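You operate a simulated robot arm through the tools that you are given. There is no shell and no other tool. Be economical: measure what you need, move in short steps, check, and stop when the job is done.

Carry out the task below with a simulated robot arm. There is one attempt and no reset: what you move stays moved.

TASK
Fetch the orange seal ring and set it on top of the hinge grease tin.
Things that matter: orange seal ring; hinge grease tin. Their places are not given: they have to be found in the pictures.

It is judged by the outcome, as a careful person would: the job done as asked, and still so three seconds after it is handed in. It fails if anything else is knocked over, pushed out of place, dropped, spilled or broken.

THE ROBOT
A 7-joint arm with a two-finger parallel gripper, fixed in place. Base frame: the origin is at the foot of the arm, x ahead of it, y to its left, z up; the work surface is at about z = 0. Lengths are in m, angles in rad, forces in N, time in s.
With the tool pointing down near the work surface it reaches from about 0.22 to 0.58 m from the base axis. Its first joint turns from -1.152 to 1.152 rad. Payload 2.5 kg.
Tool frame: the origin (TCP) lies between the finger pads and is the grasp point; the fingertips stand 0.023 m ahead of it; z points along the fingers, y is the line along which they close. The gripper opens to 0.094 m. The fingers are 0.038 m wide and 0.01 m thick; the gripper's body (0.054 by 0.096 m) begins 0.039 m behind the TCP.
Orientation is that of the tool frame in the base frame, as a unit quaternion [w, x, y, z]. With the fingers straight down and closing along the base's y, the tool's x points along the base's -x, its y along +y and its z along -z.

THE INTERFACE
- The arm moves only by the tool apply_moves. Its argument "increments" is a list of rows, each a list of 3 entries, a list of its own where there are three numbers: the shift along the base's x, y, z in m, then the turn, a rotation vector about the base's x, y, z in rad, then the opening in per cent of the stroke, from 0 (shut) to 100 (fully open). In form: [[[tx, ty, tz], [rx, ry, rz], grip], ...]. A call has 1 to 20 rows; each row is the pose to reach, as a shift and turn from the pose commanded when the call began. A row lasts 0.2 s, in which the tool goes at most 0.05 m and 0.15 rad; a call with a longer step from one row to the next is refused whole, and so is a gripper value outside its range. A pose out of reach is approached as far as the arm can. The call stops where the force on the tool passes 40 N (or 10 N more than at its start, if that is more) or the arm is blocked; 0.2 s more then pass. The fingers move at their own pace (about 0.108 m/s each) and stop on an object; they squeeze with about 27 N. The grip force told is the motor's: it shows also when the fingers shut on nothing. Time passes only in rows, and 0.2 s behind the last, so rows that repeat a pose let the fingers close. It gives the time, the measured TCP pose, the force on the tool (base axes), the opening and the grip force at its end, in the units of the frame above (readings bear some noise).
- Cameras (640 x 400 px; columns grow to the right, rows downward): "scene" is fixed at [0.1287, -0.4325, 0.52]; the picture's right is [0.63, -0.78, 0.00], its down [-0.61, -0.49, -0.62] and it looks along [0.48, 0.39, -0.78] (base axes); focal length 363 px, centre (320, 200). "wrist" rides on the gripper at [-0.039, 0, -0.044] in the tool frame; the picture's right is [0.00, -1.00, 0.00], its down [0.97, 0.00, -0.24] and it looks along [0.24, 0.00, 0.97] (tool axes); focal length 218 px, centre (320, 200).
- capture(camera): a new picture of that camera. No time passes.
- pixel_to_xyz(camera, pixels): for up to 12 pixels [column, row] of the newest picture of that camera ("zoom" is the newest enlarged one), the place [x, y, z] in the base frame of the surface seen there, good to about 0.002 m. No time passes.
- zoom(camera, box): a new picture of the part [left, top, right, bottom] of that camera's present view, enlarged. No time passes.
- hand_in(): hands the job in; it is judged then, once.

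Work in short steps. Measure before you move; look again where a grasp or a placing could have gone wrong, and mend it. You have 60 turns and 16 pictures in all, the two below and enlarged ones among them. Open the gripper and draw the arm clear of the work before you hand the job in, unless the task says otherwise; then end with one line.

The tools are called after ">>>" by a JSON object that holds its "name" and its "arguments". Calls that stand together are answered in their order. apply_moves: Moves the arm, as the interface text tells. Its arguments: {"type":"object","properties":{"increments":{"type":"array","items":{"type":"array"}}},"required":["increments"]} The other tools are called the same way: capture (camera) takes a picture; pixel_to_xyz (camera, pixels) gives the place of the surface under pixels of a picture; zoom (camera, box) takes an enlarged picture of a part of a camera's view; hand_in () hands the job in.

At the start:

```text
time: 0.0
eef_pos: [0.3354, -0.1847, 0.2201]
tool_rot: [0.0, 0.0, 1.0, -0.001]
wrist_force: [0.7, 0.0, 0.1]
gripper_width: 0.0938
grasp_force: 0.0
```

scene: 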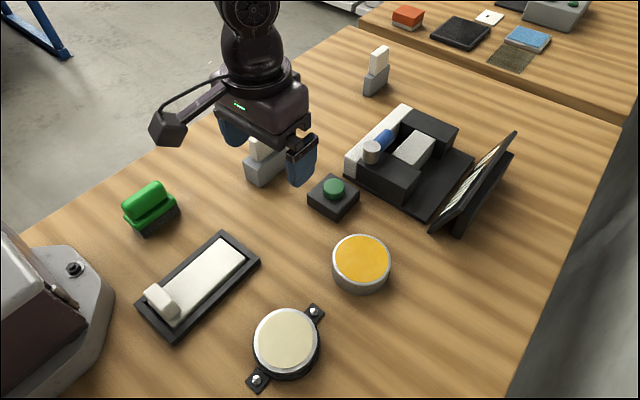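
wrist: 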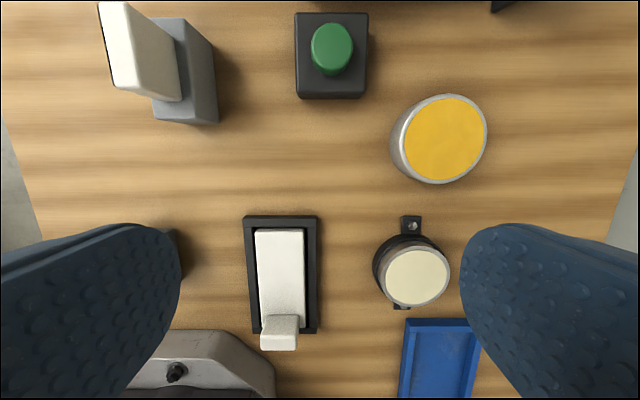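

The pictures show no obvious orange ring yet; there are two tin-like objects (scene 361,262 and 286,341) and a blue tray at wrist (440,360). I enlarge to look closer.

>>> {"name": "zoom", "arguments": {"camera": "scene", "box": [220, 200, 440, 400]}}

>>> {"name": "zoom", "arguments": {"camera": "scene", "box": [320, 30, 540, 250]}}

>>> {"name": "pixel_to_xyz", "arguments": {"camera": "wrist", "pixels": [[440, 140], [416, 277], [440, 360], [410, 325], [475, 325], [440, 390], [331, 45], [280, 280]]}}

```text
2.00 times, centred on (330, 300) of scene
```

zoom: 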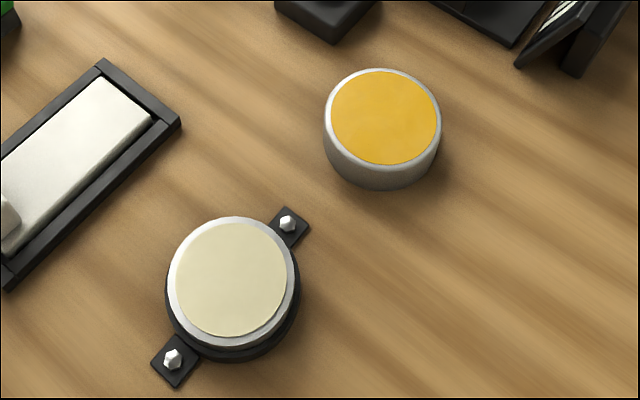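

```text
1.82 times, centred on (430, 140) of scene
```

zoom: 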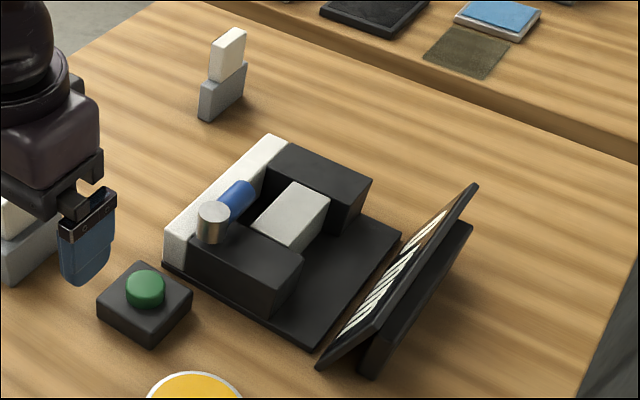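

```text
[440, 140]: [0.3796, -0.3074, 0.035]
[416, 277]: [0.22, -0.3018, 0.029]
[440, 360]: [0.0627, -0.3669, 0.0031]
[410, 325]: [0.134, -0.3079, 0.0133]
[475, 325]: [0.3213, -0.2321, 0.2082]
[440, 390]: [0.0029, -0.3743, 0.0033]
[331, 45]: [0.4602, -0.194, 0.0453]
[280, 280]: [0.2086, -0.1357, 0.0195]
```

No ring seen yet, and a card stand at scene (475,185) seems printed, its face turned away. I locate the stand and the surroundings.

>>> {"name": "pixel_to_xyz", "arguments": {"camera": "scene", "pixels": [[515, 135], [432, 228], [470, 185], [505, 160], [455, 232], [376, 70], [410, 150], [372, 150], [265, 165], [150, 205], [345, 165], [440, 130]]}}

```text
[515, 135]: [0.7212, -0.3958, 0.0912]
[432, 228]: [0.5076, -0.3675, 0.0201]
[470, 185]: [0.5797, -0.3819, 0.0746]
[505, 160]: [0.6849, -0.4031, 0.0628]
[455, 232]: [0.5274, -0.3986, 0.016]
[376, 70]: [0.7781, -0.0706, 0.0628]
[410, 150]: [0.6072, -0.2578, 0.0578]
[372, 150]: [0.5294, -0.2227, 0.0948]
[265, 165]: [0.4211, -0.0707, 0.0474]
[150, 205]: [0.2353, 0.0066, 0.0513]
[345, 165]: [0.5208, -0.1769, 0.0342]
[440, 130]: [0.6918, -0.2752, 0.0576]
```

The blue tray near (0.06, -0.36) is mostly hidden by the finger; I move the arm up and toward it to look.

>>> {"name": "apply_moves", "arguments": {"increments": [[[-0.01, -0.03, 0.03], [0, 0, 0], 100], [[-0.02, -0.06, 0.06], [0, 0, 0], 100], [[-0.04, -0.09, 0.08], [0, 0, 0], 100], [[-0.06, -0.12, 0.1], [0, 0, 0], 100], [[-0.07, -0.14, 0.1], [0, 0, 0], 100], [[-0.07, -0.14, 0.1], [0, 0, 0], 100]]}}

>>> {"name": "capture", "arguments": {"camera": "wrist"}}

>>> {"name": "capture", "arguments": {"camera": "scene"}}

```text
time: 1.4
eef_pos: [0.2651, -0.3221, 0.3205]
tool_rot: [-0.001, 0.0, 1.0, 0.0]
wrist_force: [0.4, 0.6, 0.1]
gripper_width: 0.0938
grasp_force: 0.0
```

```text
11 pictures are left
```

wrist: 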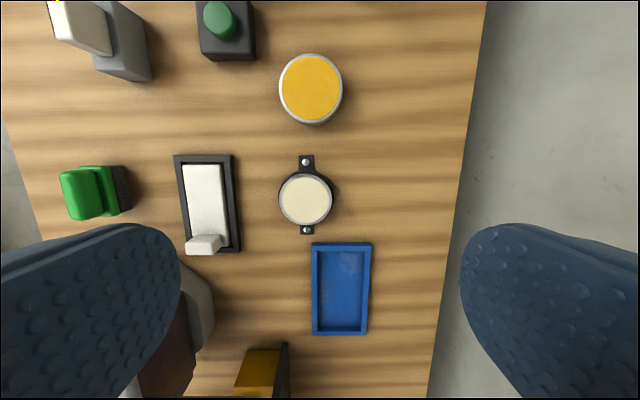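

```text
10 pictures are left
```

scene: 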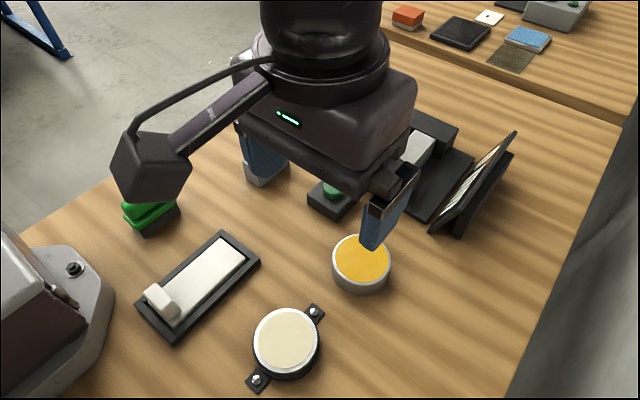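

The tray is empty, but a yellow-orange speck shows at wrist (55,2), just beyond the grey block. I move forward-left, staying high, to look there.

>>> {"name": "apply_moves", "arguments": {"increments": [[[0.02, 0.04, 0], [0, 0, 0], 100], [[0.04, 0.08, 0], [0, 0, 0], 100], [[0.06, 0.12, 0], [0, 0, 0], 100], [[0.08, 0.16, 0], [0, 0, 0], 100], [[0.1, 0.2, 0], [0, 0, 0], 100], [[0.12, 0.23, 0], [0, 0, 0], 100], [[0.13, 0.24, 0], [0, 0, 0], 100], [[0.13, 0.24, 0], [0, 0, 0], 100]]}}

>>> {"name": "capture", "arguments": {"camera": "wrist"}}

```text
time: 3.2
eef_pos: [0.3957, -0.0838, 0.3184]
tool_rot: [0.001, 0.001, 1.0, 0.0]
wrist_force: [0.0, -0.8, 0.4]
gripper_width: 0.094
grasp_force: 0.1
```

```text
9 pictures are left
```

wrist: 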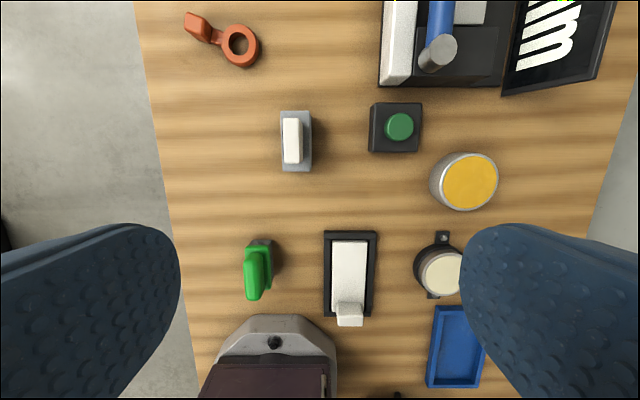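

The orange ring with a tab shows at wrist (240,45). The card stand's face begins to show at (550,40); I move forward and tilt the camera to read it, and measure the ring.

>>> {"name": "pixel_to_xyz", "arguments": {"camera": "wrist", "pixels": [[240, 30], [240, 63], [223, 45], [256, 45], [240, 45], [215, 37], [195, 25], [190, 18], [188, 35], [207, 22]]}}

>>> {"name": "apply_moves", "arguments": {"increments": [[[0.02, -0.03, 0.01], [0, -0.1, 0], 100], [[0.04, -0.06, 0.02], [0, -0.2, 0], 100], [[0.05, -0.09, 0.03], [0, -0.3, 0], 100], [[0.05, -0.12, 0.03], [0, -0.4, 0], 100], [[0.05, -0.12, 0.03], [0, -0.5, 0], 100], [[0.05, -0.12, 0.03], [0, -0.5, 0], 100]]}}

>>> {"name": "capture", "arguments": {"camera": "wrist"}}

```text
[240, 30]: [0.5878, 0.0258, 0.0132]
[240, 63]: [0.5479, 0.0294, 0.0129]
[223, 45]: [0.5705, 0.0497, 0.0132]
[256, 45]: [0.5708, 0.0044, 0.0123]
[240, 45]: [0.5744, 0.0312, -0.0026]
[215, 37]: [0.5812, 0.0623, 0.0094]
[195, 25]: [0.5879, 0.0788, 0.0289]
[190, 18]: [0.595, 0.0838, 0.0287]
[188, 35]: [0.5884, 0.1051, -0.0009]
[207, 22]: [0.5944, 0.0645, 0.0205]
```

```text
time: 4.6
eef_pos: [0.4471, -0.2046, 0.3521]
tool_rot: [0.248, -0.001, 0.969, 0.001]
wrist_force: [1.0, -0.7, 0.3]
gripper_width: 0.0942
grasp_force: 0.0
```

```text
8 pictures are left
```

wrist: 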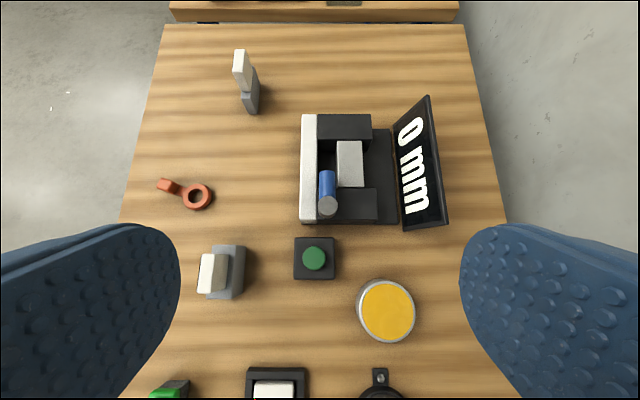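

The card is just a gauge's readout ("0 mm"). I look closely at both round objects for markings that tell which is the tin.

>>> {"name": "zoom", "arguments": {"camera": "scene", "box": [310, 220, 410, 300]}}

>>> {"name": "zoom", "arguments": {"camera": "scene", "box": [236, 300, 336, 396]}}

```text
5.00 times, centred on (360, 260) of scene
```

zoom: 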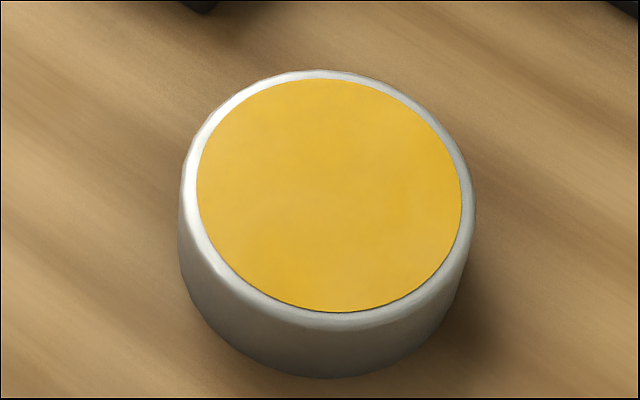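

```text
4.17 times, centred on (286, 348) of scene
```

zoom: 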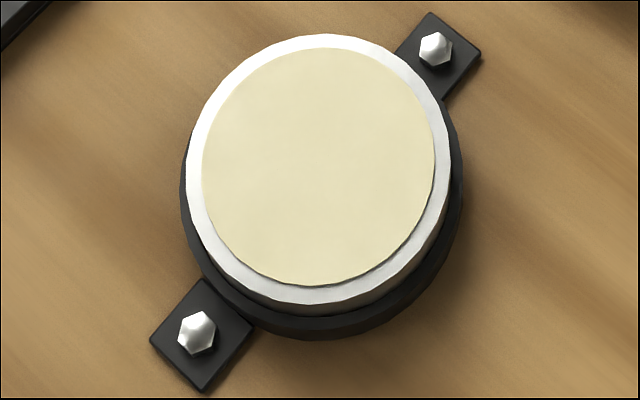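

The bolted-down cream one is a fixture; the loose silver-rimmed yellow one is the tin. Ring centre is about (0.568, 0.028), z top 0.013. I level the tool and go toward the ring, staying high.

>>> {"name": "apply_moves", "arguments": {"increments": [[[0.01, 0.04, -0.01], [0, 0.1, 0], 100], [[0.02, 0.08, -0.03], [0, 0.2, 0], 100], [[0.03, 0.12, -0.05], [0, 0.3, 0], 100], [[0.04, 0.16, -0.07], [0, 0.4, 0], 100], [[0.06, 0.2, -0.09], [0, 0.5, 0], 90], [[0.08, 0.23, -0.11], [0, 0.5, 0], 80], [[0.1, 0.233, -0.13], [0, 0.5, 0], 75], [[0.11, 0.233, -0.15], [0, 0.5, 0], 75], [[0.12, 0.233, -0.16], [0, 0.5, 0], 75], [[0.12, 0.233, -0.16], [0, 0.5, 0], 75]]}}

>>> {"name": "apply_moves", "arguments": {"increments": [[[0, 0, 0], [0, 0, 0.14], 75], [[0, 0, 0], [0, 0, 0.28], 75], [[0, 0, 0], [0, 0, 0.42], 75], [[0, 0, 0], [0, 0, 0.56], 75], [[0, 0, 0], [0, 0, 0.7], 75], [[0, 0, 0], [0, 0, 0.84], 75], [[0, 0, 0], [0, 0, 0.98], 75], [[0, 0, 0], [0, 0, 1.1], 75], [[0, 0, 0], [0, 0, 1.18], 75], [[0, 0, 0], [0, 0, 1.18], 75]]}}

>>> {"name": "capture", "arguments": {"camera": "wrist"}}

```text
time: 6.8
eef_pos: [0.5663, 0.0277, 0.1891]
tool_rot: [0.0, 0.0, 1.0, 0.0]
wrist_force: [0.3, -0.7, -0.8]
gripper_width: 0.0706
grasp_force: 0.1
```

```text
time: 9.0
eef_pos: [0.5671, 0.0297, 0.1907]
tool_rot: [0.0, -0.557, 0.831, 0.0]
wrist_force: [-0.3, -0.2, -0.1]
gripper_width: 0.0706
grasp_force: 0.1
```

```text
5 pictures are left
```

wrist: 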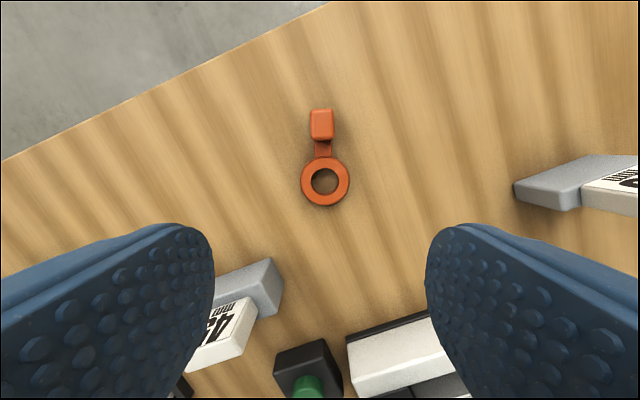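

Ring is at wrist (325,181), tab at (321,122) aligned with the picture column as planned. Measure exactly.

>>> {"name": "pixel_to_xyz", "arguments": {"camera": "wrist", "pixels": [[304, 181], [346, 181], [325, 161], [325, 202], [325, 181], [323, 149], [322, 112], [322, 128], [322, 137], [311, 122], [332, 122], [260, 285]]}}

```text
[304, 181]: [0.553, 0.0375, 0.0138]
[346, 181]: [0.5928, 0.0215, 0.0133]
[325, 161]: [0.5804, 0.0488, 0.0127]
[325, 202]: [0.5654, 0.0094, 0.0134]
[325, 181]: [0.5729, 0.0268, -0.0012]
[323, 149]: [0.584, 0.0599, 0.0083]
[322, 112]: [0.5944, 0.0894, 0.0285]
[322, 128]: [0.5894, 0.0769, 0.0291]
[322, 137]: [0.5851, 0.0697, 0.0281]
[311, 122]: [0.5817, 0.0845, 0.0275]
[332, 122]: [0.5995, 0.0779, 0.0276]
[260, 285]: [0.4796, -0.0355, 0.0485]
```

Ring centre is (0.573, 0.029), outer diameter ~0.046, with clearance for the fingers all round. I lower to about 0.025.

>>> {"name": "apply_moves", "arguments": {"increments": [[[0.007, 0, -0.04], [0, 0, 0], 75], [[0.007, 0, -0.08], [0, 0, 0], 75], [[0.007, 0, -0.11], [0, 0, 0], 75], [[0.007, 0, -0.135], [0, 0, 0], 75], [[0.007, 0, -0.155], [0, 0, 0], 75], [[0.007, 0, -0.164], [0, 0, 0], 75], [[0.007, 0, -0.164], [0, 0, 0], 75]]}}

```text
time: 10.6
eef_pos: [0.5746, 0.031, 0.0257]
tool_rot: [0.0, -0.556, 0.831, 0.0]
wrist_force: [-0.3, -0.8, -0.2]
gripper_width: 0.0704
grasp_force: 0.1
```

At depth with the tip just over the table; now I close and lift a little.

>>> {"name": "apply_moves", "arguments": {"increments": [[[0, 0, 0], [0, 0, 0], 55], [[0, 0, 0], [0, 0, 0], 30], [[0, 0, 0], [0, 0, 0], 30], [[0, 0, 0], [0, 0, 0], 30], [[0, 0, 0.02], [0, 0, 0], 30], [[0, 0, 0.05], [0, 0, 0], 30], [[0, 0, 0.09], [0, 0, 0], 30], [[0, 0, 0.13], [0, 0, 0], 30], [[0, 0, 0.13], [0, 0, 0], 30]]}}

>>> {"name": "capture", "arguments": {"camera": "wrist"}}

```text
time: 12.6
eef_pos: [0.5726, 0.0256, 0.1549]
tool_rot: [0.0, -0.556, 0.831, -0.001]
wrist_force: [0.1, 0.6, -0.6]
gripper_width: 0.0496
grasp_force: 26.9
```

```text
4 pictures are left
```

wrist: 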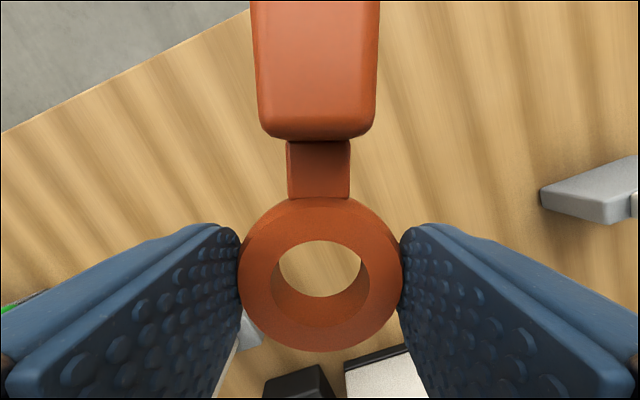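

The ring is held (opening 0.0496). Now I measure the tin's rim in the scene picture.

>>> {"name": "pixel_to_xyz", "arguments": {"camera": "scene", "pixels": [[334, 258], [389, 262], [362, 259], [360, 282], [346, 275], [378, 277], [340, 244], [386, 247]]}}

>>> {"name": "pixel_to_xyz", "arguments": {"camera": "wrist", "pixels": [[260, 220], [380, 220], [320, 335], [320, 225], [320, 120], [320, 20]]}}

```text
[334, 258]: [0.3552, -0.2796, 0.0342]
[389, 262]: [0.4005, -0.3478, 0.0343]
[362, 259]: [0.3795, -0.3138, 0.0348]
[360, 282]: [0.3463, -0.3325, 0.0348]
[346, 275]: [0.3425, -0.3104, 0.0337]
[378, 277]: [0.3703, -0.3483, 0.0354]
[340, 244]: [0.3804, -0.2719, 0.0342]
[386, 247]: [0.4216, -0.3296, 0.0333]
```

```text
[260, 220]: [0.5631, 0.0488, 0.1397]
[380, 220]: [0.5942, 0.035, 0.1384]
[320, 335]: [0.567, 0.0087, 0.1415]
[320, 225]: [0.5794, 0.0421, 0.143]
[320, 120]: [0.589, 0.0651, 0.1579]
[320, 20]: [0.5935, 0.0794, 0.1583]
```

Tin centre is about (0.383, -0.312), radius 0.041, top z 0.035. I raise, then carry the ring over it, turning the tool back so the tab points along +x; ring centre goal (0.375, -0.312) so ring plus tab balance.

>>> {"name": "apply_moves", "arguments": {"increments": [[[0, 0, 0.03], [0, 0, 0], 30], [[0, 0, 0.05], [0, 0, 0], 30], [[-0.02, -0.034, 0.05], [0, 0, -0.118], 30], [[-0.04, -0.068, 0.05], [0, 0, -0.236], 30], [[-0.06, -0.102, 0.05], [0, 0, -0.354], 30], [[-0.08, -0.136, 0.05], [0, 0, -0.472], 30], [[-0.1, -0.17, 0.05], [0, 0, -0.59], 30], [[-0.12, -0.204, 0.05], [0, 0, -0.708], 30], [[-0.14, -0.238, 0.05], [0, 0, -0.826], 30], [[-0.16, -0.272, 0.05], [0, 0, -0.944], 30], [[-0.18, -0.306, 0.05], [0, 0, -1.062], 30], [[-0.197, -0.34, 0.05], [0, 0, -1.18], 30], [[-0.197, -0.34, 0.02], [0, 0, -1.18], 30], [[-0.197, -0.34, -0.02], [0, 0, -1.18], 30], [[-0.197, -0.34, -0.05], [0, 0, -1.18], 30], [[-0.197, -0.34, -0.05], [0, 0, -1.18], 30]]}}

>>> {"name": "capture", "arguments": {"camera": "scene"}}

```text
time: 16.0
eef_pos: [0.3762, -0.3143, 0.1052]
tool_rot: [0.001, 0.0, 1.0, -0.001]
wrist_force: [-0.6, -0.1, -0.2]
gripper_width: 0.049
grasp_force: 27.3
```

```text
3 pictures are left
```

scene: 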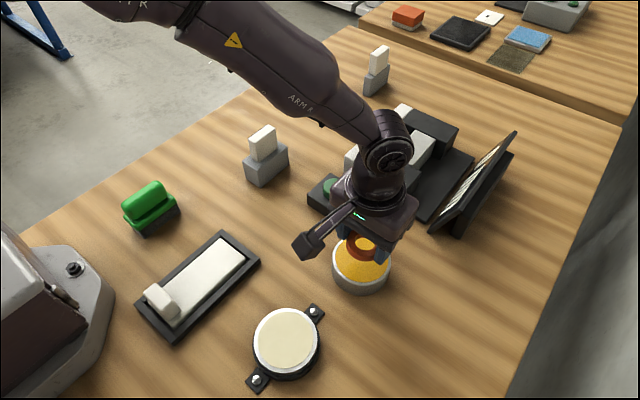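

The ring hangs over the tin. I lower gently to contact at TCP z ≈ 0.060.

>>> {"name": "apply_moves", "arguments": {"increments": [[[0, 0, -0.02], [0, 0, 0], 30], [[0, 0, -0.035], [0, 0, 0], 30], [[0, 0, -0.041], [0, 0, 0], 30], [[0, 0, -0.043], [0, 0, 0], 30], [[0, 0, -0.0445], [0, 0, 0], 30], [[0, 0, -0.0445], [0, 0, 0], 30]]}}

```text
time: 17.4
eef_pos: [0.3748, -0.3112, 0.0624]
tool_rot: [0.0, 0.0, 1.0, 0.0]
wrist_force: [-1.2, -0.2, -1.2]
gripper_width: 0.0497
grasp_force: 26.9
```

No contact yet; I go down in 0.5 mm steps.

>>> {"name": "apply_moves", "arguments": {"increments": [[[0, 0, -0.0005], [0, 0, 0], 30], [[0, 0, -0.001], [0, 0, 0], 30], [[0, 0, -0.001], [0, 0, 0], 30]]}}

```text
time: 18.2
eef_pos: [0.3757, -0.3104, 0.0606]
tool_rot: [-0.001, 0.0, 1.0, 0.0]
wrist_force: [-0.2, -0.3, -1.4]
gripper_width: 0.0496
grasp_force: 27.0
```

>>> {"name": "apply_moves", "arguments": {"increments": [[[0, 0, -0.0005], [0, 0, 0], 30], [[0, 0, -0.001], [0, 0, 0], 30], [[0, 0, -0.001], [0, 0, 0], 30]]}}

>>> {"name": "zoom", "arguments": {"camera": "scene", "box": [310, 210, 410, 310]}}

```text
time: 19.0
eef_pos: [0.3759, -0.3116, 0.0621]
tool_rot: [0.0, 0.0, 1.0, 0.0]
wrist_force: [-6.2, 5.9, 11.3]
gripper_width: 0.0493
grasp_force: 27.3
```

```text
4.00 times, centred on (360, 260) of scene
```

zoom: 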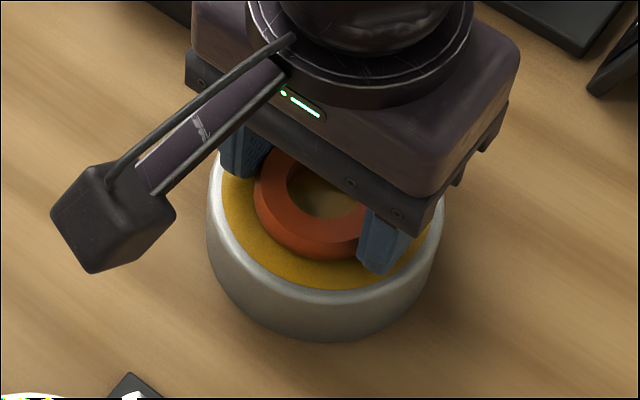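

Contact felt (about 11 N up) and the ring sits on the tin. I ease off slightly, open, and rise straight.

>>> {"name": "apply_moves", "arguments": {"increments": [[[0, 0, 0.0006], [0, 0, 0], 30], [[0, 0, 0.0006], [0, 0, 0], 56], [[0, 0, 0.0006], [0, 0, 0], 65], [[0, 0, 0.0006], [0, 0, 0], 75], [[0, 0, 0.0006], [0, 0, 0], 75], [[0, 0, 0.01], [0, 0, 0], 75], [[0, 0, 0.03], [0, 0, 0], 75], [[0, 0, 0.07], [0, 0, 0], 75], [[0, 0, 0.11], [0, 0, 0], 75], [[0, 0, 0.15], [0, 0, 0], 75], [[-0.02, 0.04, 0.17], [0, 0, 0], 75], [[-0.04, 0.08, 0.18], [0, 0, 0], 75], [[-0.06, 0.12, 0.19], [0, 0, 0], 75], [[-0.06, 0.15, 0.19], [0, 0, 0], 75], [[-0.06, 0.15, 0.19], [0, 0, 0], 75]]}}

>>> {"name": "capture", "arguments": {"camera": "scene"}}

```text
time: 22.2
eef_pos: [0.3151, -0.1598, 0.2492]
tool_rot: [0.0, 0.0, 1.0, 0.0]
wrist_force: [-0.6, 0.2, 0.0]
gripper_width: 0.0704
grasp_force: 0.1
```

```text
1 pictures are left
```

scene: 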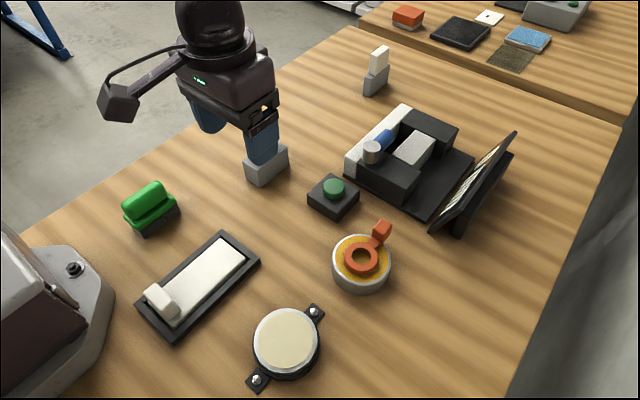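

The ring lies on the tin at (361,258), tab at (382,230), and nothing else has moved. I check that it's level.

>>> {"name": "pixel_to_xyz", "arguments": {"camera": "scene", "pixels": [[349, 259], [374, 259], [360, 271], [362, 244], [383, 227]]}}

```text
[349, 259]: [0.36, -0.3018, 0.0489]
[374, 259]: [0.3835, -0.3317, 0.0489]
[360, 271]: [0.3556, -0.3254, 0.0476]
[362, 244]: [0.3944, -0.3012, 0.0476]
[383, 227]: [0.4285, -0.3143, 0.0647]
```

The ring is level at z 0.048 and centred near (0.375, -0.314), resting on the tin with the arm clear, so I hand in.

>>> {"name": "hand_in", "arguments": {}}

```text
The job is handed in.
```

The orange seal ring is lying flat on top of the yellow-topped tin, with its tab overhanging the rim. The gripper is open, the arm is clear, and nothing else was moved. Neither round object had a readable label. I took the loose yellow one to be the hinge grease tin because the cream one is bolted to the table.
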